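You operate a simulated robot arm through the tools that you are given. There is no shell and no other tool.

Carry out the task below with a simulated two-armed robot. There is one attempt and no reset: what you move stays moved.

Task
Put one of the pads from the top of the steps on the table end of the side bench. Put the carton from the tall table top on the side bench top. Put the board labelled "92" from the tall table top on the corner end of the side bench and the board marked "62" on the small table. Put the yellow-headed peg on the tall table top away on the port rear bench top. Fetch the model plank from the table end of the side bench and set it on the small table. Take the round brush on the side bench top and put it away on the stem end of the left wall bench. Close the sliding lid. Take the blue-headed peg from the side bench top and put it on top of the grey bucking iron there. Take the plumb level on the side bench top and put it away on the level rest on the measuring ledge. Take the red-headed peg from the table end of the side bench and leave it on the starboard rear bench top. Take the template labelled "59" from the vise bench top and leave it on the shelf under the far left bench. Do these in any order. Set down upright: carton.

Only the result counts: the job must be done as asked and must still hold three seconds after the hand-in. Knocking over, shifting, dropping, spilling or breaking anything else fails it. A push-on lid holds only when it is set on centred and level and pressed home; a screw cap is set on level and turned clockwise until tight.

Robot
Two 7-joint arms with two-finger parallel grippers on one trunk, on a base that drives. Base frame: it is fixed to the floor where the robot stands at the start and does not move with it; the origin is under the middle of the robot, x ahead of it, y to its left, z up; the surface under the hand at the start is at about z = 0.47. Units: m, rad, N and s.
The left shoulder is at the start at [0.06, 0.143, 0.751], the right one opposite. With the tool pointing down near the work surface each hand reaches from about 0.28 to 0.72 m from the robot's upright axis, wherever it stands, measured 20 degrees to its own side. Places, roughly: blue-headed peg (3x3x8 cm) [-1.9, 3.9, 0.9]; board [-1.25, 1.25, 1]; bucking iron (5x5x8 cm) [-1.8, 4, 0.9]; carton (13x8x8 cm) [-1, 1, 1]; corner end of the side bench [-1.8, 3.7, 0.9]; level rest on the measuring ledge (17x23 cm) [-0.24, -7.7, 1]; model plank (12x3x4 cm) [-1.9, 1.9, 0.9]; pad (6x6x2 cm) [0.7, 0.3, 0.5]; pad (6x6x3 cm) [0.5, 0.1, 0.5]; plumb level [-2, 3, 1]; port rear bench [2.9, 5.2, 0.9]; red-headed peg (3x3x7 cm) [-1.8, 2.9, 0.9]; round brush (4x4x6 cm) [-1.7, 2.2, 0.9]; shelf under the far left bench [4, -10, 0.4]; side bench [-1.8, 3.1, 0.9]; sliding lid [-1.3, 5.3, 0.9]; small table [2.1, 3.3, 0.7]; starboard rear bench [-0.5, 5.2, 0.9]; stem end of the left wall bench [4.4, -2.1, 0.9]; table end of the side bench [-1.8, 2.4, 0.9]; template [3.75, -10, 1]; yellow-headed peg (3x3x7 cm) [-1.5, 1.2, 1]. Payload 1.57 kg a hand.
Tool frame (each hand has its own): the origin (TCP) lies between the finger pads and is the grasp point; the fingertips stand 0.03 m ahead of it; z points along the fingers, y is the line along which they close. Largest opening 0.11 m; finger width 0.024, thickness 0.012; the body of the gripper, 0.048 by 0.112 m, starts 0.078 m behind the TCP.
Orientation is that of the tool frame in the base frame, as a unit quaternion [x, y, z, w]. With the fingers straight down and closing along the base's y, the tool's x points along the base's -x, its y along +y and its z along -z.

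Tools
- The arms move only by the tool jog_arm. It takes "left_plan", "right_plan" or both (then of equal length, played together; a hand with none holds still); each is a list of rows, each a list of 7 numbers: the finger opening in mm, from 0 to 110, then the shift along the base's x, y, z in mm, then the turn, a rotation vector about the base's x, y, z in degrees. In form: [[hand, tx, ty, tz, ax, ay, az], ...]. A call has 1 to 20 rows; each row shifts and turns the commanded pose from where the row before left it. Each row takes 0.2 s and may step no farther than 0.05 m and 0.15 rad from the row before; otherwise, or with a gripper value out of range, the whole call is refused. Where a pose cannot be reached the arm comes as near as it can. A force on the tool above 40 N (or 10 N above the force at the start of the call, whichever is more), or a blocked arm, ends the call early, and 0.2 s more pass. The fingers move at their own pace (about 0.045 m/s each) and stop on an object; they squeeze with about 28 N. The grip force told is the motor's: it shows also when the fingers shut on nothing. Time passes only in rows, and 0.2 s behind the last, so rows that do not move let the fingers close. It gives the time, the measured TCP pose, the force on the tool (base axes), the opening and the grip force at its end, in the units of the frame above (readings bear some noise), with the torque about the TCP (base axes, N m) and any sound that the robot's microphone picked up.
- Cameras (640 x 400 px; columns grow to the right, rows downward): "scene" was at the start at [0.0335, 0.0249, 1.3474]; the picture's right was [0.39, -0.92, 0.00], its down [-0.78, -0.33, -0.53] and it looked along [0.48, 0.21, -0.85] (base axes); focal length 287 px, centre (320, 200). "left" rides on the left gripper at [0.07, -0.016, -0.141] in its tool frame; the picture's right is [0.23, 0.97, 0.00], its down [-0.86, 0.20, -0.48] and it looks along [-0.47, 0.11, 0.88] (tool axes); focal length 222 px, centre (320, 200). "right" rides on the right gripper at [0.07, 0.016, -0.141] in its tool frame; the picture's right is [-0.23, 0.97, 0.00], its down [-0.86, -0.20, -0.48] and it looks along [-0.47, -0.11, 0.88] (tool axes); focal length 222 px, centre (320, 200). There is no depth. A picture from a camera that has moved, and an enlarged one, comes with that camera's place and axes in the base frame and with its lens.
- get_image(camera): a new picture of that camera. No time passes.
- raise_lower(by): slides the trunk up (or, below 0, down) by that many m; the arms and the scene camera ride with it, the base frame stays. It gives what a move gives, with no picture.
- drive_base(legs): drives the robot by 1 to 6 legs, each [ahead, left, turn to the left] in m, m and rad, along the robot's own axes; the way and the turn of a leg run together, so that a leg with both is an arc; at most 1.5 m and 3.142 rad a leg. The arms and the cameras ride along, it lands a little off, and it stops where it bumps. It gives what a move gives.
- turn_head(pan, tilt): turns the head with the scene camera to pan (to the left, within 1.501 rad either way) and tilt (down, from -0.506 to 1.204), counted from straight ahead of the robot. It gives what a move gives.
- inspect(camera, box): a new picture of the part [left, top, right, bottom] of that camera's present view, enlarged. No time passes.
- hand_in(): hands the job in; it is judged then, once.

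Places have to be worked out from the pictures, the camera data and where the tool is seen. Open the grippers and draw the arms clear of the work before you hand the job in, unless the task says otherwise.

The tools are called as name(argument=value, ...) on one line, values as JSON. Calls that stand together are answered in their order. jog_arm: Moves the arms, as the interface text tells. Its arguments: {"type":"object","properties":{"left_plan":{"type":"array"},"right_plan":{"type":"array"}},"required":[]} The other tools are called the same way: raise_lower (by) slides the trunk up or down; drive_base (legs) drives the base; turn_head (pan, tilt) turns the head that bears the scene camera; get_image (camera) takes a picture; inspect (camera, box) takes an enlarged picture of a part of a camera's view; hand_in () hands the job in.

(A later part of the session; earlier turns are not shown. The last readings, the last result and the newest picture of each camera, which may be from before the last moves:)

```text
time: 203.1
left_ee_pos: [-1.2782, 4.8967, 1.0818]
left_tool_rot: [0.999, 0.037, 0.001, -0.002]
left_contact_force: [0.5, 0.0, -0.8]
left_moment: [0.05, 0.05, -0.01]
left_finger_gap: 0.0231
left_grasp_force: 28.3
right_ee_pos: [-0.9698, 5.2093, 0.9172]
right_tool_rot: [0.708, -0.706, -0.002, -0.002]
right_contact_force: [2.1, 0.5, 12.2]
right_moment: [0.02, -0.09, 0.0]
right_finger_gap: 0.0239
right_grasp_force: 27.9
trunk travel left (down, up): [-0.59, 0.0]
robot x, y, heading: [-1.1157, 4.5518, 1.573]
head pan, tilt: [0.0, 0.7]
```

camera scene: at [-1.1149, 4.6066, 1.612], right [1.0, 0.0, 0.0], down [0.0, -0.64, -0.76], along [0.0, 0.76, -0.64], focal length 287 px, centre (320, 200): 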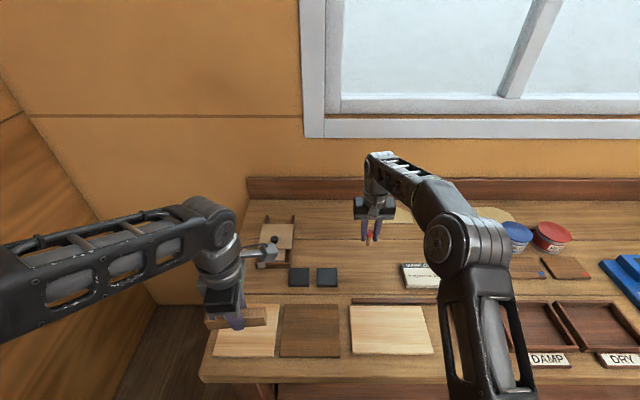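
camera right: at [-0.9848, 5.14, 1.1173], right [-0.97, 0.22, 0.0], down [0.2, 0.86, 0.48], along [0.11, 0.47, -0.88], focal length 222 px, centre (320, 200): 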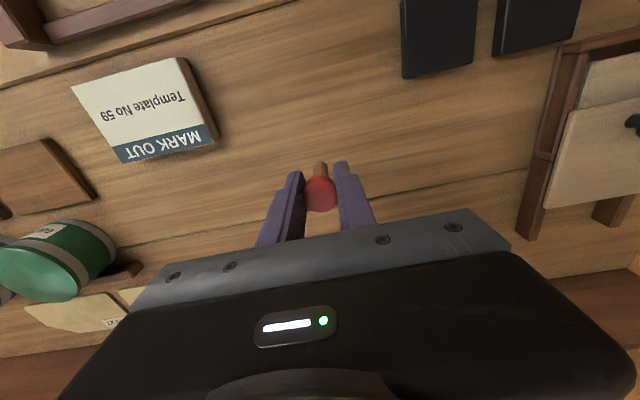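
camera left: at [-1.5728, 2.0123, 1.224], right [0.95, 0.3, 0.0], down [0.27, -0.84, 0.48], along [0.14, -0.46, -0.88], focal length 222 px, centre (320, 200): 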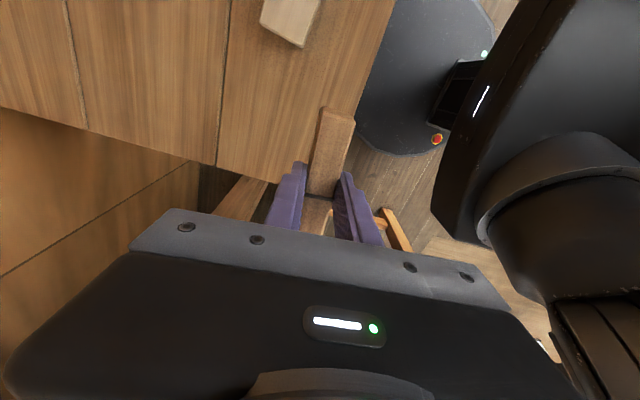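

Contact at 12 N. I ease up 1 mm, open and rise.

jog_arm(right_plan=[[5, 0, 0, 1, 0, 0, 0], [28, 0, 0, 0, 0, 0, 0], [46, 0, 0, 0, 0, 0, 0], [60, 0, 0, 0, 0, 0, 0], [60, 0, 0, 0, 0, 0, 0], [60, 0, 0, 20, 0, 0, 0], [60, 0, 0, 40, 0, 0, 0], [60, 0, 0, 40, 0, 0, 0], [60, 0, 0, 0, 0, 0, 0]])

get_image(camera="right")

get_image(camera="scene")

```text
time: 205.1
left_ee_pos: [-1.2773, 4.8978, 1.0823]
left_tool_rot: [0.999, 0.037, 0.0, -0.001]
left_contact_force: [-0.5, 0.0, -0.7]
left_moment: [0.04, 0.03, 0.01]
left_finger_gap: 0.0231
left_grasp_force: 28.1
right_ee_pos: [-0.9689, 5.2098, 1.0155]
right_tool_rot: [0.708, -0.706, 0.0, 0.001]
right_contact_force: [-0.1, 0.7, -0.4]
right_moment: [-0.01, 0.01, 0.03]
right_finger_gap: 0.0601
right_grasp_force: 0.0
trunk travel left (down, up): [-0.59, 0.0]
robot x, y, heading: [-1.1171, 4.5555, 1.574]
head pan, tilt: [0.0, 0.7]
```

```text
taken
camera right: at [-0.9864, 5.1404, 1.1567], right [-0.97, 0.22, 0.0], down [0.2, 0.86, 0.48], along [0.11, 0.47, -0.88], focal length 222 px, centre (320, 200)
```

right: 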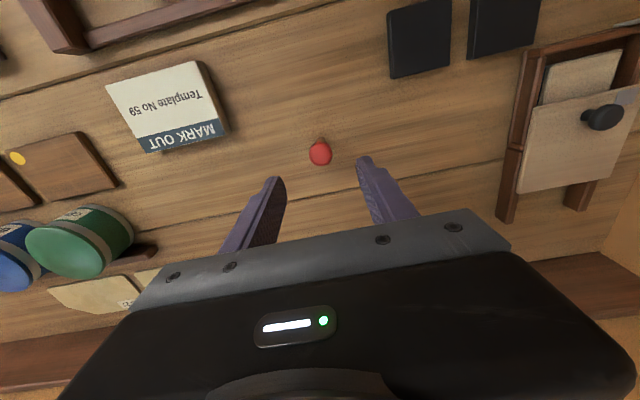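

```text
taken
camera scene: at [-1.1147, 4.6072, 1.6119], right [1.0, 0.0, 0.0], down [0.0, -0.64, -0.76], along [0.0, 0.76, -0.64], focal length 287 px, centre (320, 200)
```

scene: 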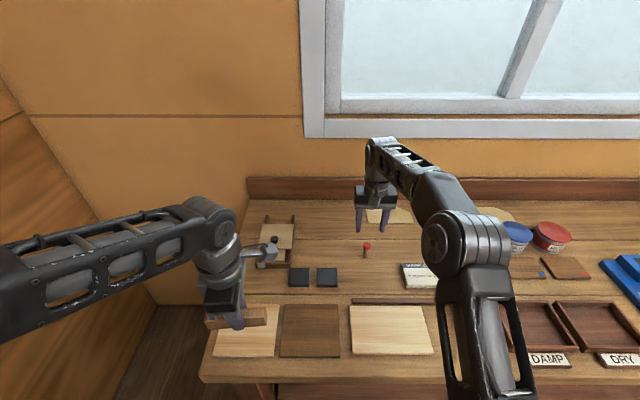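

Red peg stands on the bench. Now the lid: its knob is near (-1.25, 5.235), lid front edge y≈5.215, box front wall y≈5.16, so it must slide about 5 cm toward -y. I raise the right hand and strafe left 0.14 m.

jog_arm(right_plan=[[60, 0, -10, 40, 0, 0, 0], [60, 0, -20, 20, 0, 0, 0]])

drive_base(legs=[[0.03, 0.14, 0]])

get_image(camera="scene")

get_image(camera="right")

```text
time: 205.7
left_ee_pos: [-1.2785, 4.8976, 1.0816]
left_tool_rot: [0.999, 0.037, 0.0, -0.002]
left_contact_force: [0.5, 0.4, -0.3]
left_moment: [0.03, -0.04, -0.01]
left_finger_gap: 0.0231
left_grasp_force: 28.2
right_ee_pos: [-0.9687, 5.1777, 1.0785]
right_tool_rot: [0.709, -0.705, -0.001, -0.001]
right_contact_force: [-0.2, 0.3, 0.1]
right_moment: [0.03, -0.03, 0.0]
right_finger_gap: 0.0602
right_grasp_force: 0.0
trunk travel left (down, up): [-0.59, 0.0]
robot x, y, heading: [-1.1163, 4.5547, 1.576]
head pan, tilt: [0.0, 0.7]
```

```text
time: 207.0
left_ee_pos: [-1.417, 4.9274, 1.0816]
left_tool_rot: [0.999, 0.038, 0.001, -0.002]
left_contact_force: [-0.1, 0.2, -0.9]
left_moment: [-0.03, -0.05, 0.0]
left_finger_gap: 0.023
left_grasp_force: 28.3
right_ee_pos: [-1.1102, 5.2093, 1.0775]
right_tool_rot: [0.708, -0.706, 0.001, -0.001]
right_contact_force: [-1.2, 0.1, -0.1]
right_moment: [-0.02, -0.07, 0.01]
right_finger_gap: 0.0598
right_grasp_force: 0.0
trunk travel left (down, up): [-0.59, 0.0]
robot x, y, heading: [-1.2526, 4.5823, 1.575]
head pan, tilt: [0.0, 0.7]
```

```text
taken
camera scene: at [-1.2553, 4.6369, 1.6119], right [1.0, 0.01, 0.0], down [0.0, -0.64, -0.76], along [0.0, 0.76, -0.64], focal length 287 px, centre (320, 200)
```

scene: 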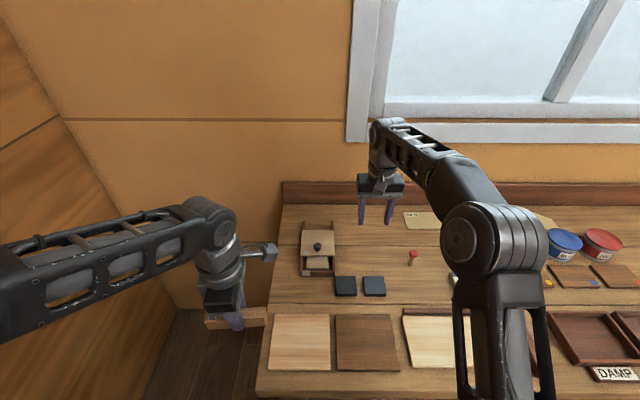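

```text
taken
camera right: at [-1.1275, 5.1396, 1.2187], right [-0.97, 0.22, 0.0], down [0.19, 0.86, 0.48], along [0.11, 0.47, -0.88], focal length 222 px, centre (320, 200)
```

right: 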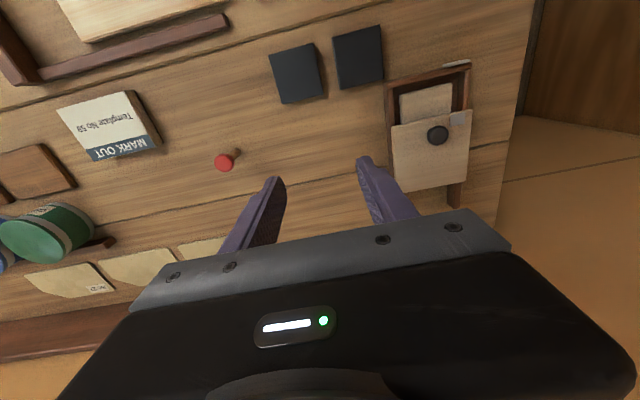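

The knob is at (-1.261, 5.233). I bring the right hand over it at z≈1.0 and check.

jog_arm(right_plan=[[60, -38, 6, -20, 0, 0, 0], [60, -38, 6, -20, 0, 0, 0], [60, -38, 6, -20, 0, 0, 0], [60, -37, 6, -17, 0, 0, 0], [50, 0, 0, 0, 0, 0, 0]])

get_image(camera="right")

inspect(camera="scene", box=[250, 190, 410, 290])

```text
time: 208.2
left_ee_pos: [-1.4153, 4.9277, 1.0831]
left_tool_rot: [0.999, 0.037, 0.001, -0.002]
left_contact_force: [0.0, -0.2, -0.8]
left_moment: [-0.02, 0.02, -0.01]
left_finger_gap: 0.023
left_grasp_force: 28.4
right_ee_pos: [-1.2587, 5.2339, 1.0023]
right_tool_rot: [0.709, -0.705, -0.002, -0.001]
right_contact_force: [0.9, 0.9, -0.9]
right_moment: [-0.01, 0.01, 0.01]
right_finger_gap: 0.0502
right_grasp_force: 0.0
trunk travel left (down, up): [-0.59, 0.0]
robot x, y, heading: [-1.2534, 4.5832, 1.575]
head pan, tilt: [0.0, 0.7]
```

```text
taken
camera right: at [-1.2761, 5.1638, 1.1421], right [-0.97, 0.22, 0.0], down [0.2, 0.85, 0.48], along [0.1, 0.47, -0.88], focal length 222 px, centre (320, 200)
```

right: 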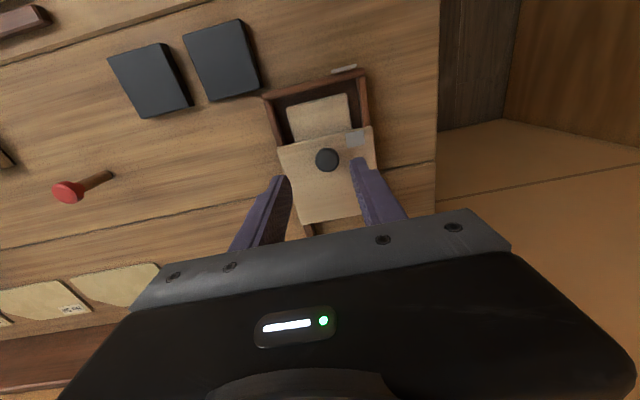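

```text
4.00 times, centred on (330, 240) of scene
camera zoom: at [-1.2525, 4.6364, 1.612], right [1.0, 0.0, 0.0], down [0.0, -0.64, -0.76], along [0.0, 0.76, -0.64], focal length 1150 px, centre (280, 40)
```

zoom: 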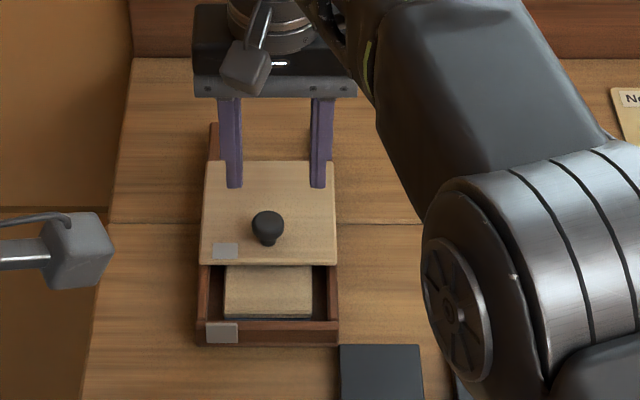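

The view is clear: lid on its box, knob at about (-1.265, 5.232, 0.92). I shift 6 mm, descend to z=0.937 and close on the knob.

jog_arm(right_plan=[[50, -6, -1, -20, 0, 0, 0], [50, 0, 0, -25, 0, 0, 0], [50, 0, 0, -20, 0, 0, 0], [50, 0, 0, 0, 0, 0, 0]])

inspect(camera="scene", box=[270, 200, 370, 290])

get_image(camera="right")

```text
time: 209.2
left_ee_pos: [-1.4163, 4.9268, 1.0825]
left_tool_rot: [0.999, 0.037, 0.001, -0.001]
left_contact_force: [0.0, 0.3, -0.4]
left_moment: [-0.01, -0.03, 0.01]
left_finger_gap: 0.0231
left_grasp_force: 28.1
right_ee_pos: [-1.2653, 5.2316, 0.9366]
right_tool_rot: [0.709, -0.705, 0.0, 0.0]
right_contact_force: [0.0, 0.0, -0.5]
right_moment: [0.01, 0.05, 0.02]
right_finger_gap: 0.0502
right_grasp_force: 0.1
trunk travel left (down, up): [-0.59, 0.0]
robot x, y, heading: [-1.2528, 4.5841, 1.573]
head pan, tilt: [0.0, 0.7]
```

```text
4.44 times, centred on (320, 245) of scene
camera zoom: at [-1.2535, 4.6363, 1.612], right [1.0, 0.01, 0.0], down [0.0, -0.64, -0.76], along [0.0, 0.76, -0.64], focal length 1278 px, centre (320, 0)
```

zoom: 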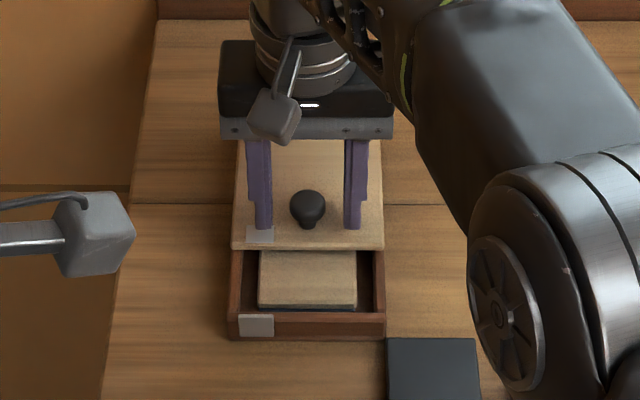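

```text
taken
camera right: at [-1.2827, 5.1626, 1.0772], right [-0.97, 0.22, 0.0], down [0.2, 0.86, 0.48], along [0.11, 0.47, -0.88], focal length 222 px, centre (320, 200)
```

right: 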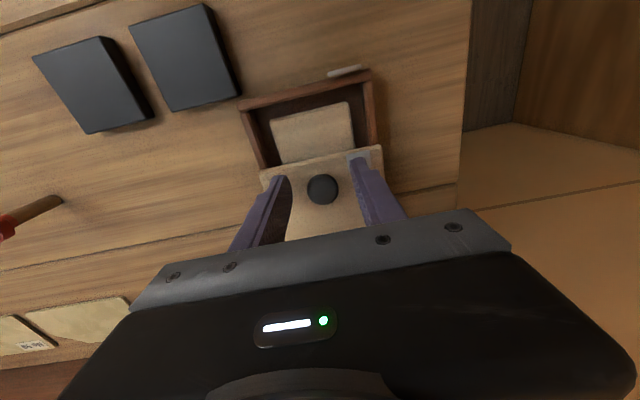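

The knob is centred between the fingers. I close on it.

jog_arm(right_plan=[[5, 0, 4, 0, 0, 0, 0], [5, 0, 0, 0, 0, 0, 0], [5, 0, 0, 0, 0, 0, 0], [5, 0, 0, 0, 0, 0, 0]])

```text
time: 210.2
left_ee_pos: [-1.4168, 4.9276, 1.0806]
left_tool_rot: [0.999, 0.038, 0.001, -0.001]
left_contact_force: [0.5, 0.3, -0.7]
left_moment: [0.02, 0.0, 0.0]
left_finger_gap: 0.0232
left_grasp_force: 28.0
right_ee_pos: [-1.2654, 5.2365, 0.9374]
right_tool_rot: [0.709, -0.705, 0.0, 0.0]
right_contact_force: [0.5, -0.3, 0.2]
right_moment: [0.03, -0.04, 0.02]
right_finger_gap: 0.0249
right_grasp_force: 36.5
trunk travel left (down, up): [-0.59, 0.0]
robot x, y, heading: [-1.253, 4.5842, 1.577]
head pan, tilt: [0.0, 0.7]
```

Knob held (25 mm). I pull toward -y in small steps.

jog_arm(right_plan=[[5, 0, -6, 0, 0, 0, 0], [5, 0, -8, 0, 0, 0, 0], [5, 0, -8, 0, 0, 0, 0], [5, 0, -8, 0, 0, 0, 0], [5, 0, 0, 0, 0, 0, 0]])

inspect(camera="scene", box=[270, 200, 370, 290])

```text
time: 211.4
left_ee_pos: [-1.4169, 4.9269, 1.083]
left_tool_rot: [0.999, 0.038, 0.001, -0.001]
left_contact_force: [-0.5, 0.1, -1.2]
left_moment: [-0.01, 0.03, -0.02]
left_finger_gap: 0.0231
left_grasp_force: 28.0
right_ee_pos: [-1.265, 5.2061, 0.9372]
right_tool_rot: [0.709, -0.705, 0.0, 0.001]
right_contact_force: [-0.5, 0.7, 0.0]
right_moment: [0.03, -0.01, 0.02]
right_finger_gap: 0.0249
right_grasp_force: 36.5
trunk travel left (down, up): [-0.59, 0.0]
robot x, y, heading: [-1.2572, 4.5856, 1.576]
head pan, tilt: [0.0, 0.7]
```

```text
4.44 times, centred on (320, 245) of scene
camera zoom: at [-1.2536, 4.6363, 1.612], right [1.0, 0.01, 0.0], down [0.0, -0.64, -0.76], along [0.0, 0.76, -0.64], focal length 1278 px, centre (320, 0)
```

zoom: 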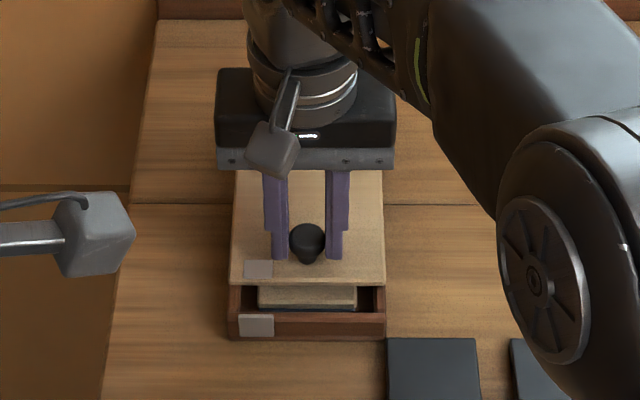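

The lid follows freely. About 25–30 mm remain; I keep pulling with force checks.

jog_arm(right_plan=[[5, 0, -6, 0, 0, 0, 0], [5, 0, -6, 0, 0, 0, 0], [5, 0, -6, 0, 0, 0, 0], [5, 0, 0, 0, 0, 0, 0]])

inspect(camera="scene", box=[270, 200, 370, 290])

```text
time: 212.4
left_ee_pos: [-1.4157, 4.9271, 1.0825]
left_tool_rot: [0.999, 0.037, 0.0, -0.002]
left_contact_force: [-0.7, 0.1, -0.7]
left_moment: [0.0, 0.01, 0.01]
left_finger_gap: 0.0233
left_grasp_force: 28.3
right_ee_pos: [-1.2665, 5.1889, 0.9366]
right_tool_rot: [0.709, -0.705, -0.001, 0.0]
right_contact_force: [-1.1, 0.4, 6.4]
right_moment: [-0.24, -0.02, 0.02]
right_finger_gap: 0.0246
right_grasp_force: 36.8
trunk travel left (down, up): [-0.59, 0.0]
robot x, y, heading: [-1.2546, 4.5842, 1.578]
head pan, tilt: [0.0, 0.7]
```

```text
4.44 times, centred on (320, 245) of scene
camera zoom: at [-1.2536, 4.6357, 1.6121], right [1.0, 0.01, 0.0], down [0.0, -0.64, -0.77], along [0.0, 0.77, -0.64], focal length 1278 px, centre (320, 0)
```

zoom: 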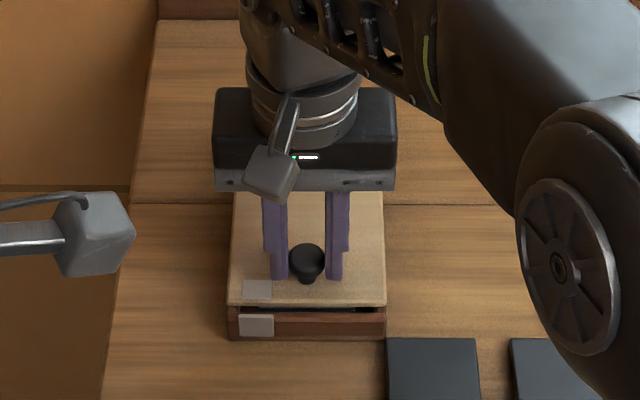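

jog_arm(right_plan=[[5, 0, -3, 0, 0, 0, 0], [5, 0, -3, 0, 0, 0, 0], [5, 0, 0, 0, 0, 0, 0]])

inspect(camera="scene", box=[270, 200, 370, 290])

```text
time: 213.2
left_ee_pos: [-1.4161, 4.9264, 1.0828]
left_tool_rot: [0.999, 0.037, 0.001, -0.002]
left_contact_force: [0.1, 0.3, -1.2]
left_moment: [0.01, 0.01, -0.03]
left_finger_gap: 0.0228
left_grasp_force: 27.9
right_ee_pos: [-1.2641, 5.1811, 0.937]
right_tool_rot: [0.709, -0.705, -0.001, -0.001]
right_contact_force: [0.0, -0.7, 9.7]
right_moment: [0.18, -0.03, -0.01]
right_finger_gap: 0.0247
right_grasp_force: 36.4
trunk travel left (down, up): [-0.59, 0.0]
robot x, y, heading: [-1.252, 4.5828, 1.569]
head pan, tilt: [0.0, 0.7]
```

```text
4.44 times, centred on (320, 245) of scene
camera zoom: at [-1.2535, 4.6352, 1.6121], right [1.0, 0.01, 0.0], down [0.0, -0.64, -0.77], along [0.0, 0.77, -0.64], focal length 1278 px, centre (320, 0)
```

zoom: 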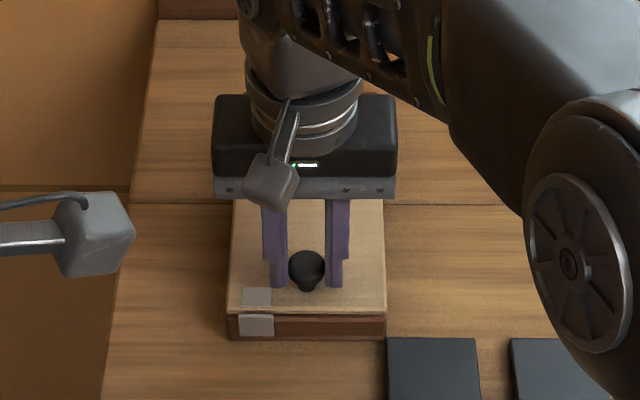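

The lid's front now reaches the front wall. I pull a few more millimetres to confirm the stop.

jog_arm(right_plan=[[5, 0, -2, 0, 0, 0, 0], [5, 0, -2, 0, 0, 0, 0], [5, 0, 0, 0, 0, 0, 0]])

inspect(camera="scene", box=[280, 230, 350, 290])

```text
time: 214.0
left_ee_pos: [-1.417, 4.9278, 1.0819]
left_tool_rot: [0.999, 0.038, 0.0, -0.001]
left_contact_force: [0.4, -0.9, -1.4]
left_moment: [0.01, 0.01, -0.01]
left_finger_gap: 0.0228
left_grasp_force: 28.2
right_ee_pos: [-1.2662, 5.1793, 0.9364]
right_tool_rot: [0.709, -0.705, -0.002, -0.001]
right_contact_force: [0.3, 9.7, 9.6]
right_moment: [0.44, 0.04, -0.09]
right_finger_gap: 0.0251
right_grasp_force: 36.4
trunk travel left (down, up): [-0.59, 0.0]
robot x, y, heading: [-1.2543, 4.582, 1.571]
head pan, tilt: [0.0, 0.7]
```

```text
6.67 times, centred on (315, 260) of scene
camera zoom: at [-1.2535, 4.6368, 1.6119], right [1.0, 0.01, 0.0], down [0.0, -0.64, -0.76], along [0.0, 0.76, -0.64], focal length 1916 px, centre (353, -200)
```

zoom: 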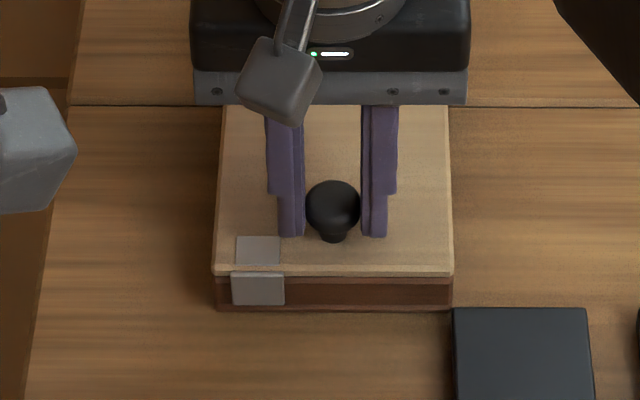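

The stop is felt (about 10 N at y=5.179) and the lid covers the box. I press 1.5 mm more, then release the knob and rise.

jog_arm(right_plan=[[5, 0, -1.5, 0, 0, 0, 0], [5, 0, 0, 0, 0, 0, 0], [30, 0, 0, 0, 0, 0, 0], [50, 0, 0, 0, 0, 0, 0], [50, 0, 0, 0, 0, 0, 0], [50, 0, 0, 30, 0, 0, 0], [50, 0, 0, 45, 0, 0, 0], [50, 0, 0, 45, 0, 0, 0], [50, 0, 0, 20, 0, 0, 0]])

inspect(camera="scene", box=[280, 210, 350, 290])

get_image(camera="right")

```text
time: 216.0
left_ee_pos: [-1.4156, 4.9275, 1.0815]
left_tool_rot: [0.999, 0.038, 0.0, -0.002]
left_contact_force: [-0.6, 0.1, -1.1]
left_moment: [0.01, 0.01, -0.01]
left_finger_gap: 0.0229
left_grasp_force: 27.5
right_ee_pos: [-1.2645, 5.176, 1.0763]
right_tool_rot: [0.709, -0.705, 0.0, 0.0]
right_contact_force: [0.3, -0.2, 0.0]
right_moment: [0.0, 0.01, 0.01]
right_finger_gap: 0.0501
right_grasp_force: 0.1
trunk travel left (down, up): [-0.59, 0.0]
robot x, y, heading: [-1.2548, 4.5838, 1.575]
head pan, tilt: [0.0, 0.7]
```

```text
5.00 times, centred on (315, 250) of scene
camera zoom: at [-1.2535, 4.6365, 1.6119], right [1.0, 0.01, 0.0], down [0.0, -0.64, -0.76], along [0.0, 0.76, -0.64], focal length 1437 px, centre (345, -50)
```

zoom: 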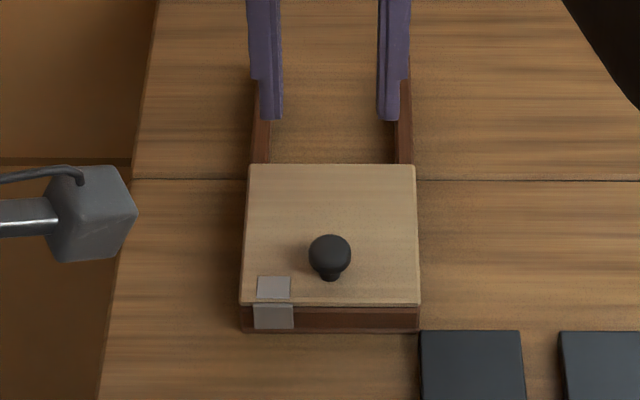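

```text
taken
camera right: at [-1.2821, 5.1063, 1.2176], right [-0.98, 0.22, 0.0], down [0.19, 0.86, 0.48], along [0.11, 0.47, -0.88], focal length 222 px, centre (320, 200)
```

right: 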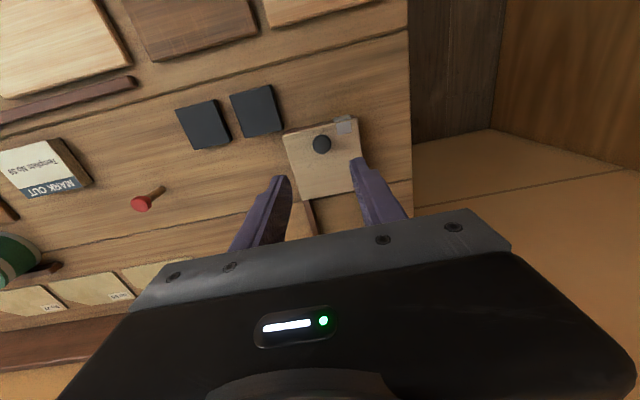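

The lid is closed. I draw in the right hand, then drive over to the small table with the plank.

jog_arm(right_plan=[[50, 0, -45, 0, 0, 0, 0], [50, 10, -45, 0, 0, 0, 0], [50, 20, -45, 0, 0, 0, 0], [50, 30, -35, 0, 0, 0, 0], [50, 40, -20, 0, 0, 0, 0]])

drive_base(legs=[[-0.45, 0, 0], [0, 0, -1.57], [1.4, 0, 0], [0.9, 0, 0], [0, -0.8, 0]])

turn_head(pan=0.0, tilt=0.6)

get_image(camera="scene")

```text
time: 217.2
left_ee_pos: [-1.4159, 4.9269, 1.0829]
left_tool_rot: [0.999, 0.038, 0.0, -0.002]
left_contact_force: [0.1, -0.7, -0.5]
left_moment: [0.0, 0.0, 0.0]
left_finger_gap: 0.0231
left_grasp_force: 28.3
right_ee_pos: [-1.165, 4.9863, 1.0766]
right_tool_rot: [0.709, -0.705, -0.001, 0.001]
right_contact_force: [-0.5, -0.3, -0.3]
right_moment: [0.02, 0.02, 0.01]
right_finger_gap: 0.05
right_grasp_force: 0.1
trunk travel left (down, up): [-0.59, 0.0]
robot x, y, heading: [-1.2523, 4.5855, 1.575]
head pan, tilt: [0.0, 0.7]
```

```text
time: 238.5
left_ee_pos: [1.3743, 3.4855, 1.0823]
left_tool_rot: [0.73, -0.683, 0.001, -0.001]
left_contact_force: [0.2, -0.7, 0.1]
left_moment: [0.04, -0.01, 0.0]
left_finger_gap: 0.023
left_grasp_force: 28.5
right_ee_pos: [1.4324, 3.2351, 1.0761]
right_tool_rot: [0.001, 1.0, 0.0, 0.0]
right_contact_force: [0.0, -0.5, 0.1]
right_moment: [0.0, -0.02, 0.01]
right_finger_gap: 0.0502
right_grasp_force: 0.1
trunk travel left (down, up): [-0.59, 0.0]
robot x, y, heading: [1.0323, 3.3293, -0.003]
head pan, tilt: [0.0, 0.7]
```

```text
time: 239.2
left_ee_pos: [1.3729, 3.4868, 1.0816]
left_tool_rot: [0.73, -0.683, 0.001, -0.001]
left_contact_force: [-0.6, 0.3, -0.9]
left_moment: [-0.03, 0.02, -0.02]
left_finger_gap: 0.0231
left_grasp_force: 27.9
right_ee_pos: [1.4326, 3.2369, 1.076]
right_tool_rot: [0.002, 1.0, 0.0, 0.0]
right_contact_force: [0.1, 0.1, 0.3]
right_moment: [-0.04, 0.0, 0.01]
right_finger_gap: 0.0497
right_grasp_force: 0.1
trunk travel left (down, up): [-0.59, 0.0]
robot x, y, heading: [1.0273, 3.327, 0.001]
head pan, tilt: [0.0, 0.6]
```

```text
taken
camera scene: at [1.0873, 3.3254, 1.6205], right [0.0, -1.0, 0.0], down [-0.57, 0.0, -0.82], along [0.82, 0.0, -0.57], focal length 287 px, centre (320, 200)
```

scene: 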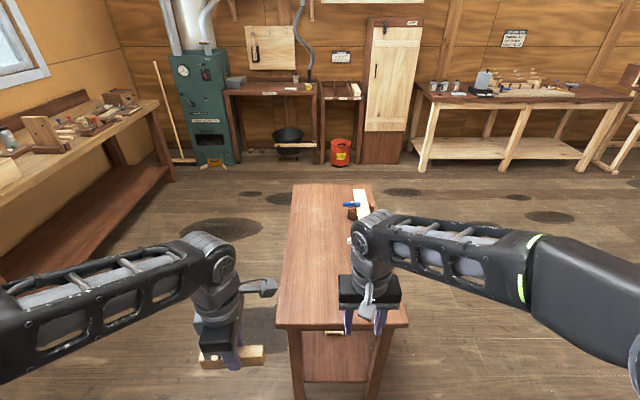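

The small table spans x≈1.67–2.63, y≈3.01–3.48, its left half is free. I look with the right camera at the part hidden by the arm.

get_image(camera="right")

inspect(camera="scene", box=[260, 170, 420, 340])

```text
taken
camera right: at [1.3607, 3.253, 1.2169], right [0.23, 0.97, 0.0], down [0.85, -0.2, 0.48], along [0.47, -0.11, -0.88], focal length 222 px, centre (320, 200)
```

right: 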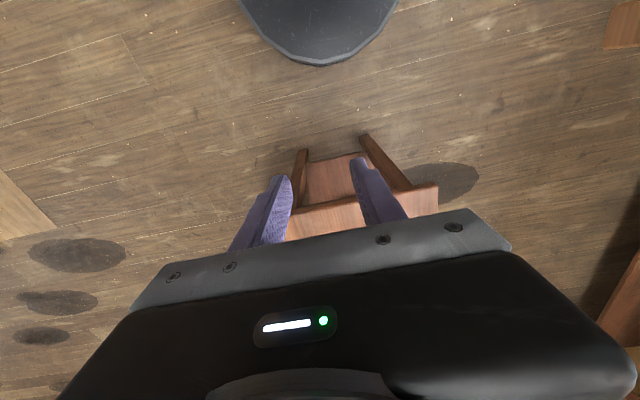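

```text
2.35 times, centred on (340, 255) of scene
camera zoom: at [1.0873, 3.3254, 1.6205], right [0.0, -1.0, 0.0], down [-0.57, 0.0, -0.82], along [0.82, 0.0, -0.57], focal length 676 px, centre (273, 71)
```

zoom: 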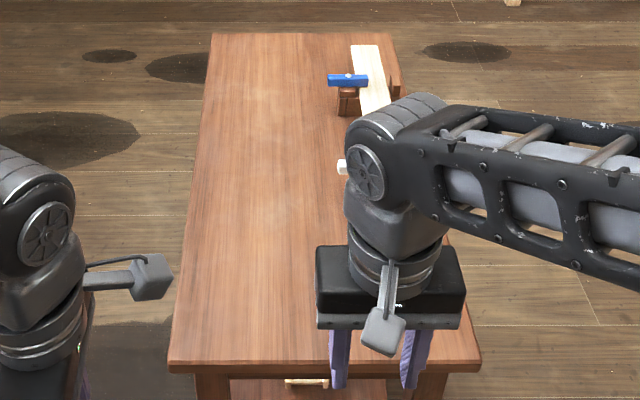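

I drive 0.33 m closer and bring the plank over a free spot around (1.93, 3.36).

drive_base(legs=[[0.33, 0, 0]])

jog_arm(left_plan=[[5, 40, -22, 0, 0, 0, 0], [5, 40, -22, 0, 0, 0, 0], [5, 40, -22, -10, 0, 0, 0], [5, 40, -22, -15, 0, 0, 0], [5, 40, -22, -15, 0, 0, 0], [5, 30, -17, -30, 0, 0, 0], [5, 0, 0, -40, 0, 0, 0], [5, 0, 0, 0, 0, 0, 0]])

get_image(camera="left")

get_image(camera="scene")

```text
time: 241.3
left_ee_pos: [1.7071, 3.4855, 1.0822]
left_tool_rot: [0.73, -0.683, 0.001, 0.0]
left_contact_force: [-0.2, 0.3, -0.4]
left_moment: [0.01, 0.01, -0.02]
left_finger_gap: 0.023
left_grasp_force: 28.1
right_ee_pos: [1.7657, 3.2361, 1.0762]
right_tool_rot: [0.001, 1.0, 0.0, -0.001]
right_contact_force: [0.1, -0.6, -0.6]
right_moment: [0.01, -0.01, 0.01]
right_finger_gap: 0.0502
right_grasp_force: 0.1
trunk travel left (down, up): [-0.59, 0.0]
robot x, y, heading: [1.3614, 3.3273, -0.01]
head pan, tilt: [0.0, 0.6]
```

```text
time: 243.2
left_ee_pos: [1.9366, 3.3603, 0.9732]
left_tool_rot: [0.73, -0.684, 0.002, -0.001]
left_contact_force: [-0.5, -0.1, -0.9]
left_moment: [-0.04, -0.01, 0.0]
left_finger_gap: 0.023
left_grasp_force: 27.8
right_ee_pos: [1.7645, 3.2341, 1.076]
right_tool_rot: [0.001, 1.0, 0.0, 0.0]
right_contact_force: [0.9, -0.7, 0.0]
right_moment: [-0.05, -0.02, 0.0]
right_finger_gap: 0.0503
right_grasp_force: 0.0
trunk travel left (down, up): [-0.59, 0.0]
robot x, y, heading: [1.3648, 3.327, -0.004]
head pan, tilt: [0.0, 0.6]
```

```text
taken
camera left: at [1.9567, 3.2915, 1.1142], right [-0.96, -0.29, 0.0], down [-0.26, 0.84, 0.48], along [-0.14, 0.46, -0.88], focal length 222 px, centre (320, 200)
```

left: 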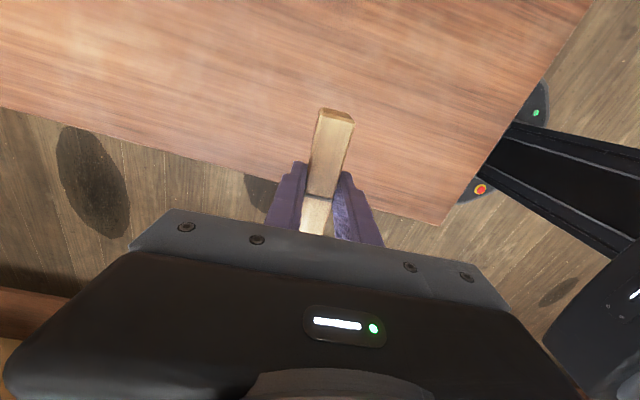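

```text
taken
camera scene: at [1.4195, 3.3239, 1.6206], right [0.0, -1.0, 0.0], down [-0.57, 0.0, -0.82], along [0.82, 0.0, -0.57], focal length 287 px, centre (320, 200)
```

scene: 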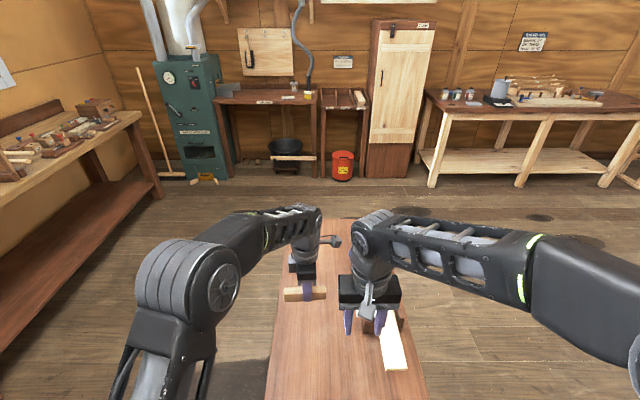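

The plank is over the free left half. I lower it toward the top (expected near TCP 0.72).

jog_arm(left_plan=[[5, 0, 0, -45, 0, 0, 0], [5, 0, 0, -45, 0, 0, 0], [5, 0, 0, -45, 0, 0, 0], [5, 0, 0, -45, 0, 0, 0], [5, 0, 0, -15, 0, 0, 0], [5, 0, 0, 0, 0, 0, 0]])

get_image(camera="left")

turn_head(pan=0.1, tilt=0.9)

get_image(camera="scene")

```text
time: 244.6
left_ee_pos: [1.9383, 3.36, 0.7817]
left_tool_rot: [0.73, -0.683, 0.005, -0.001]
left_contact_force: [-2.7, 1.1, 23.5]
left_moment: [0.27, 0.26, -0.05]
left_finger_gap: 0.0232
left_grasp_force: 28.0
right_ee_pos: [1.7631, 3.2345, 1.0769]
right_tool_rot: [0.002, 1.0, 0.0, 0.002]
right_contact_force: [-0.4, 0.6, -0.6]
right_moment: [0.0, 0.0, 0.04]
right_finger_gap: 0.0503
right_grasp_force: 0.0
trunk travel left (down, up): [-0.59, 0.0]
robot x, y, heading: [1.362, 3.33, 0.001]
head pan, tilt: [0.0, 0.6]
```

```text
taken
camera left: at [1.9575, 3.291, 0.9227], right [-0.96, -0.29, -0.01], down [-0.26, 0.84, 0.47], along [-0.13, 0.46, -0.88], focal length 222 px, centre (320, 200)
```

left: 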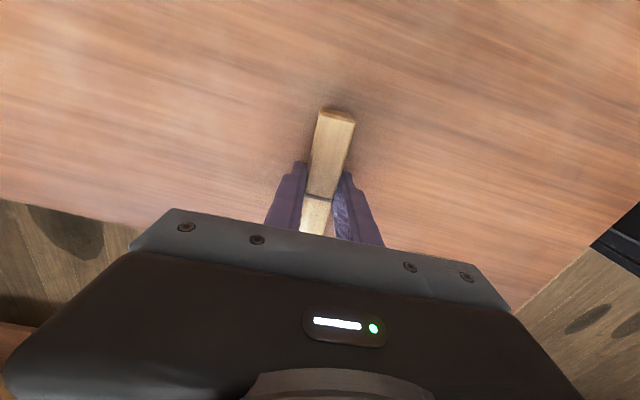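

```text
time: 245.3
left_ee_pos: [1.9382, 3.3578, 0.7801]
left_tool_rot: [0.73, -0.684, 0.003, -0.002]
left_contact_force: [3.4, 0.6, 26.0]
left_moment: [-0.03, 0.01, 0.01]
left_finger_gap: 0.0231
left_grasp_force: 28.3
right_ee_pos: [1.763, 3.2342, 1.0769]
right_tool_rot: [0.002, 1.0, 0.001, 0.001]
right_contact_force: [0.0, 0.2, -0.1]
right_moment: [0.01, 0.02, -0.01]
right_finger_gap: 0.05
right_grasp_force: 0.2
trunk travel left (down, up): [-0.59, 0.0]
robot x, y, heading: [1.3606, 3.3254, -0.004]
head pan, tilt: [0.099, 0.901]
```

```text
taken
camera scene: at [1.4043, 3.3313, 1.596], right [0.1, -1.0, 0.0], down [-0.78, -0.07, -0.62], along [0.62, 0.06, -0.78], focal length 287 px, centre (320, 200)
```

scene: 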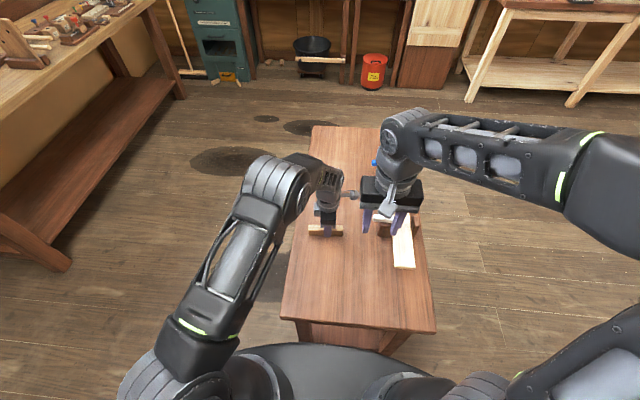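

The plank met the table earlier than thought: the small table's top is z≈0.74. I ease up 2 mm, open and rise.

jog_arm(left_plan=[[5, 0, 0, 2, 0, 0, 0], [5, 0, 0, 0, 0, 0, 0], [30, 0, 0, 0, 0, 0, 0], [50, 0, 0, 0, 0, 0, 0], [50, 0, 0, 0, 0, 0, 0], [50, 0, 0, 30, 0, 0, 0], [50, 0, 0, 45, 0, 0, 0], [80, 0, 0, 45, 0, 0, 0], [80, 0, 0, 45, 0, 0, 0], [80, 0, 0, 45, 0, 0, 0], [80, 0, 0, 45, 0, 0, 0]])

get_image(camera="scene")

get_image(camera="left")

```text
time: 247.8
left_ee_pos: [1.9361, 3.3582, 1.0366]
left_tool_rot: [0.73, -0.684, 0.002, -0.001]
left_contact_force: [-0.2, 0.5, -0.5]
left_moment: [0.01, 0.01, 0.01]
left_finger_gap: 0.0802
left_grasp_force: 0.0
right_ee_pos: [1.7627, 3.235, 1.0767]
right_tool_rot: [0.001, 1.0, 0.0, 0.001]
right_contact_force: [0.0, 0.5, -0.2]
right_moment: [-0.04, 0.01, 0.02]
right_finger_gap: 0.05
right_grasp_force: 0.0
trunk travel left (down, up): [-0.59, 0.0]
robot x, y, heading: [1.3589, 3.3255, -0.002]
head pan, tilt: [0.099, 0.901]
```

```text
taken
camera scene: at [1.4057, 3.3316, 1.5958], right [0.1, -1.0, 0.0], down [-0.78, -0.07, -0.62], along [0.62, 0.06, -0.78], focal length 287 px, centre (320, 200)
```

scene: 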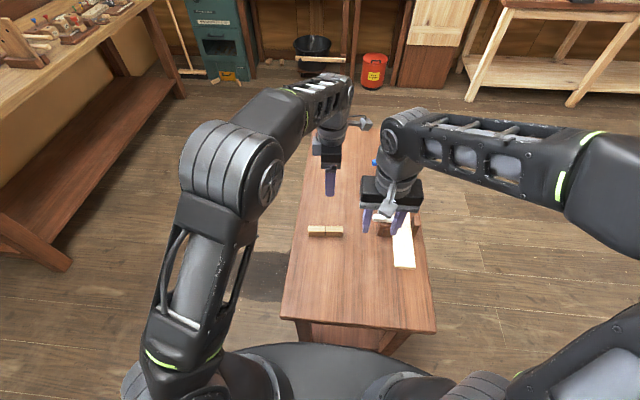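

```text
taken
camera left: at [1.956, 3.2895, 1.178], right [-0.96, -0.29, 0.0], down [-0.26, 0.84, 0.48], along [-0.14, 0.46, -0.88], focal length 222 px, centre (320, 200)
```

left: 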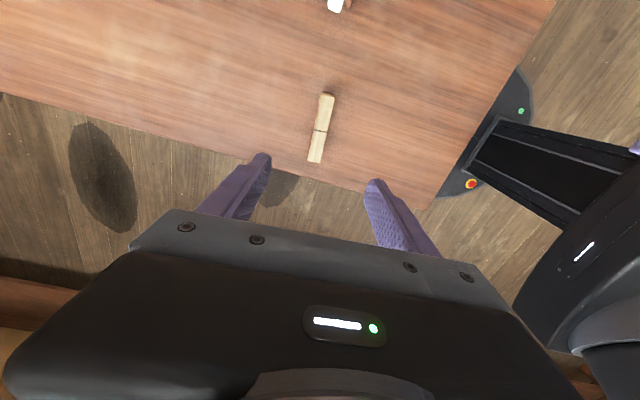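

The plank is on the small table. I pull the left hand back and turn it to its natural orientation before driving back to the tall table.

jog_arm(left_plan=[[80, -30, 10, 10, 0, 0, -8], [80, -30, 10, 10, 0, 0, -8], [80, -30, 10, 10, 0, 0, -8], [80, -30, 10, 10, 0, 0, -8], [80, -30, 10, 0, 0, 0, -8], [80, -30, 10, 0, 0, 0, -8], [80, 0, 10, 0, 0, 0, -8], [80, 0, 0, 0, 0, 0, -8], [80, 0, 0, 0, 0, 0, -8], [80, 0, 0, 0, 0, 0, -8], [80, 0, 0, 0, 0, 0, -8], [80, 0, 0, 0, 0, 0, -6]])

```text
time: 250.3
left_ee_pos: [1.7558, 3.4283, 1.074]
left_tool_rot: [0.004, 1.0, -0.002, 0.0]
left_contact_force: [-0.3, -0.1, 0.6]
left_moment: [0.02, 0.01, -0.01]
left_finger_gap: 0.08
left_grasp_force: 0.1
right_ee_pos: [1.7647, 3.2336, 1.0758]
right_tool_rot: [0.002, 1.0, 0.0, 0.0]
right_contact_force: [0.7, 0.3, -0.1]
right_moment: [-0.02, -0.02, 0.0]
right_finger_gap: 0.0501
right_grasp_force: 0.1
trunk travel left (down, up): [-0.59, 0.0]
robot x, y, heading: [1.3618, 3.3248, -0.007]
head pan, tilt: [0.099, 0.901]
```

drive_base(legs=[[-0.6, 0, 0], [0, 0, -1.565], [0, -1.4, 0], [0, -0.42, 0], [1.0, 0, 0]])

turn_head(pan=-0.2, tilt=0.6)

get_image(camera="scene")

```text
time: 271.0
left_ee_pos: [-0.9856, 1.9797, 1.0744]
left_tool_rot: [0.719, 0.695, -0.001, -0.002]
left_contact_force: [0.0, -0.3, 0.1]
left_moment: [0.02, 0.01, 0.02]
left_finger_gap: 0.0799
left_grasp_force: 0.1
right_ee_pos: [-1.1798, 1.9777, 1.0764]
right_tool_rot: [0.719, 0.695, 0.0, 0.0]
right_contact_force: [0.7, -0.2, 0.5]
right_moment: [0.03, 0.0, 0.04]
right_finger_gap: 0.0502
right_grasp_force: 0.0
trunk travel left (down, up): [-0.59, 0.0]
robot x, y, heading: [-1.0778, 2.3801, -1.604]
head pan, tilt: [0.099, 0.901]
```

```text
time: 271.8
left_ee_pos: [-0.9863, 1.9809, 1.0747]
left_tool_rot: [0.719, 0.695, -0.001, -0.002]
left_contact_force: [0.6, -0.3, 0.6]
left_moment: [0.01, -0.02, 0.01]
left_finger_gap: 0.0805
left_grasp_force: 0.0
right_ee_pos: [-1.1801, 1.9776, 1.0767]
right_tool_rot: [0.719, 0.695, 0.0, 0.0]
right_contact_force: [0.0, 0.4, -0.3]
right_moment: [-0.04, 0.01, 0.0]
right_finger_gap: 0.0503
right_grasp_force: 0.1
trunk travel left (down, up): [-0.59, 0.0]
robot x, y, heading: [-1.0767, 2.3772, -1.601]
head pan, tilt: [-0.201, 0.6]
```

```text
taken
camera scene: at [-1.0965, 2.3206, 1.6205], right [-0.97, 0.23, 0.0], down [0.13, 0.55, -0.82], along [-0.19, -0.8, -0.57], focal length 287 px, centre (320, 200)
```

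scene: 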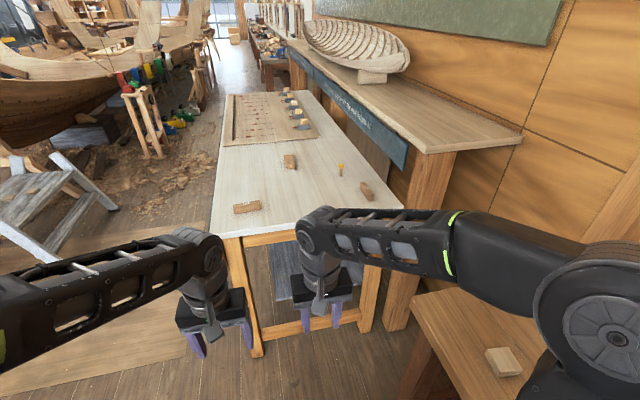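

Yellow peg at about (-1.47, 1.177), 62 at (-1.53, 1.367). I move up to the table's north edge.

drive_base(legs=[[0, -0.13, 0.03], [0.6, 0, 0]])

turn_head(pan=-0.3, tilt=0.8)

get_image(camera="scene")

get_image(camera="right")

```text
time: 276.1
left_ee_pos: [-1.1116, 1.3881, 1.0734]
left_tool_rot: [0.71, 0.705, -0.001, -0.002]
left_contact_force: [-0.3, -0.1, -0.3]
left_moment: [0.03, 0.03, 0.02]
left_finger_gap: 0.0805
left_grasp_force: 0.0
right_ee_pos: [-1.3043, 1.3797, 1.0773]
right_tool_rot: [0.709, 0.705, 0.0, 0.0]
right_contact_force: [0.1, 0.4, -1.0]
right_moment: [-0.01, 0.03, 0.02]
right_finger_gap: 0.05
right_grasp_force: 0.0
trunk travel left (down, up): [-0.59, 0.0]
robot x, y, heading: [-1.2138, 1.7844, -1.582]
head pan, tilt: [-0.201, 0.6]
```

```text
time: 276.8
left_ee_pos: [-1.1091, 1.3905, 1.0749]
left_tool_rot: [0.71, 0.705, 0.0, 0.0]
left_contact_force: [0.0, 0.4, -0.1]
left_moment: [0.03, -0.04, 0.02]
left_finger_gap: 0.0798
left_grasp_force: 0.0
right_ee_pos: [-1.305, 1.3829, 1.0768]
right_tool_rot: [0.709, 0.705, 0.0, 0.0]
right_contact_force: [-0.2, -0.3, 1.3]
right_moment: [-0.03, -0.01, 0.01]
right_finger_gap: 0.0501
right_grasp_force: 0.1
trunk travel left (down, up): [-0.59, 0.0]
robot x, y, heading: [-1.213, 1.7836, -1.573]
head pan, tilt: [-0.3, 0.799]
```

```text
taken
camera scene: at [-1.2353, 1.7357, 1.6038], right [-0.95, 0.3, 0.0], down [0.22, 0.68, -0.7], along [-0.21, -0.66, -0.72], focal length 287 px, centre (320, 200)
```

scene: 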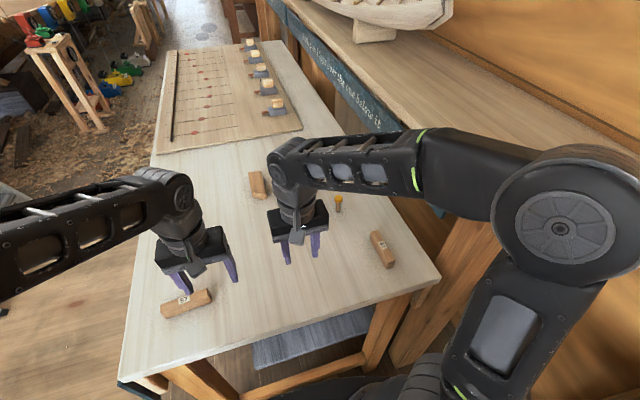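

```text
taken
camera right: at [-1.2891, 1.4519, 1.2169], right [0.97, -0.23, 0.0], down [-0.21, -0.85, 0.48], along [-0.11, -0.47, -0.88], focal length 222 px, centre (320, 200)
```

right: 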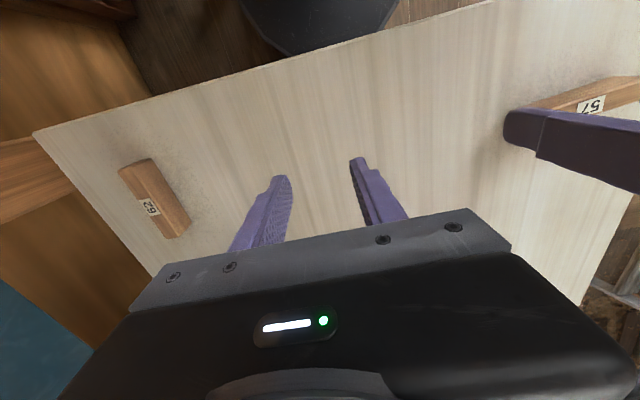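

Refined: yellow peg at (-1.466, 1.186), 62 at (-1.515, 1.374). I carry the right hand over the yellow peg.

jog_arm(right_plan=[[60, -30, -38, 0, 0, 0, 0], [60, -30, -38, 0, 0, 0, 0], [60, -30, -38, 0, 0, 0, 0], [60, -30, -38, 0, 0, 0, 0], [60, -30, -38, -5, 0, 0, 0], [60, -11, -7, -15, 0, 0, 0], [60, 0, 0, 0, 0, 0, 0]])

get_image(camera="right")

```text
time: 278.4
left_ee_pos: [-1.1101, 1.3889, 1.0752]
left_tool_rot: [0.709, 0.705, -0.001, -0.001]
left_contact_force: [0.4, 0.0, 0.5]
left_moment: [0.03, 0.01, 0.02]
left_finger_gap: 0.0801
left_grasp_force: 0.0
right_ee_pos: [-1.4661, 1.1853, 1.0557]
right_tool_rot: [0.709, 0.705, 0.0, 0.0]
right_contact_force: [-0.1, 0.2, 1.1]
right_moment: [0.0, 0.0, -0.03]
right_finger_gap: 0.06
right_grasp_force: 0.0
trunk travel left (down, up): [-0.59, 0.0]
robot x, y, heading: [-1.2118, 1.7857, -1.576]
head pan, tilt: [-0.3, 0.799]
```

```text
taken
camera right: at [-1.4515, 1.2552, 1.1959], right [0.97, -0.23, 0.0], down [-0.21, -0.85, 0.48], along [-0.11, -0.47, -0.88], focal length 222 px, centre (320, 200)
```

right: 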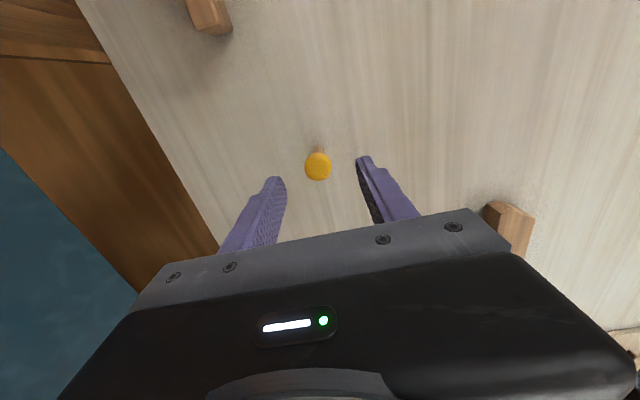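

Centred over the yellow head. I descend to z≈0.998 and close.

jog_arm(right_plan=[[48, -2, 0, -10, 0, 0, 0], [48, 0, 0, -25, 0, 0, 0], [48, 0, 0, -22, 0, 0, 0], [48, 0, 0, 0, 0, 0, 0], [5, 0, 0, 0, 0, 0, 0], [5, 0, 0, 0, 0, 0, 0], [5, 0, 0, 0, 0, 0, 0], [5, 0, 0, 0, 0, 0, 0]])

get_image(camera="right")

```text
time: 280.2
left_ee_pos: [-1.1102, 1.3891, 1.0746]
left_tool_rot: [0.709, 0.705, -0.001, -0.001]
left_contact_force: [0.2, 0.0, 0.2]
left_moment: [-0.02, 0.02, 0.04]
left_finger_gap: 0.0798
left_grasp_force: 0.0
right_ee_pos: [-1.4659, 1.1854, 0.9996]
right_tool_rot: [0.71, 0.704, 0.0, 0.0]
right_contact_force: [0.5, -0.2, -0.8]
right_moment: [-0.01, 0.01, 0.03]
right_finger_gap: 0.0219
right_grasp_force: 27.5
trunk travel left (down, up): [-0.59, 0.0]
robot x, y, heading: [-1.2082, 1.787, -1.578]
head pan, tilt: [-0.3, 0.799]
```

```text
taken
camera right: at [-1.4516, 1.2544, 1.1398], right [0.97, -0.23, 0.0], down [-0.21, -0.85, 0.48], along [-0.11, -0.47, -0.88], focal length 222 px, centre (320, 200)
```

right: 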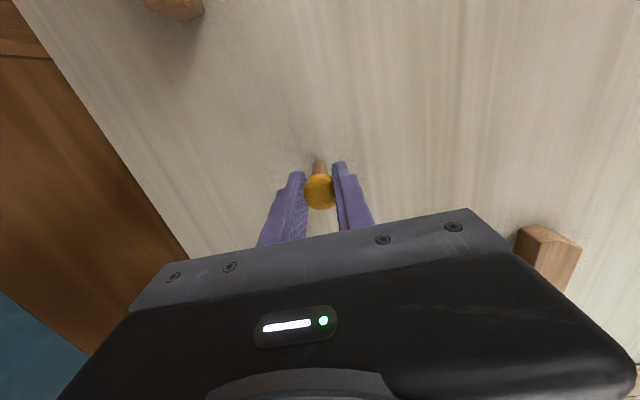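

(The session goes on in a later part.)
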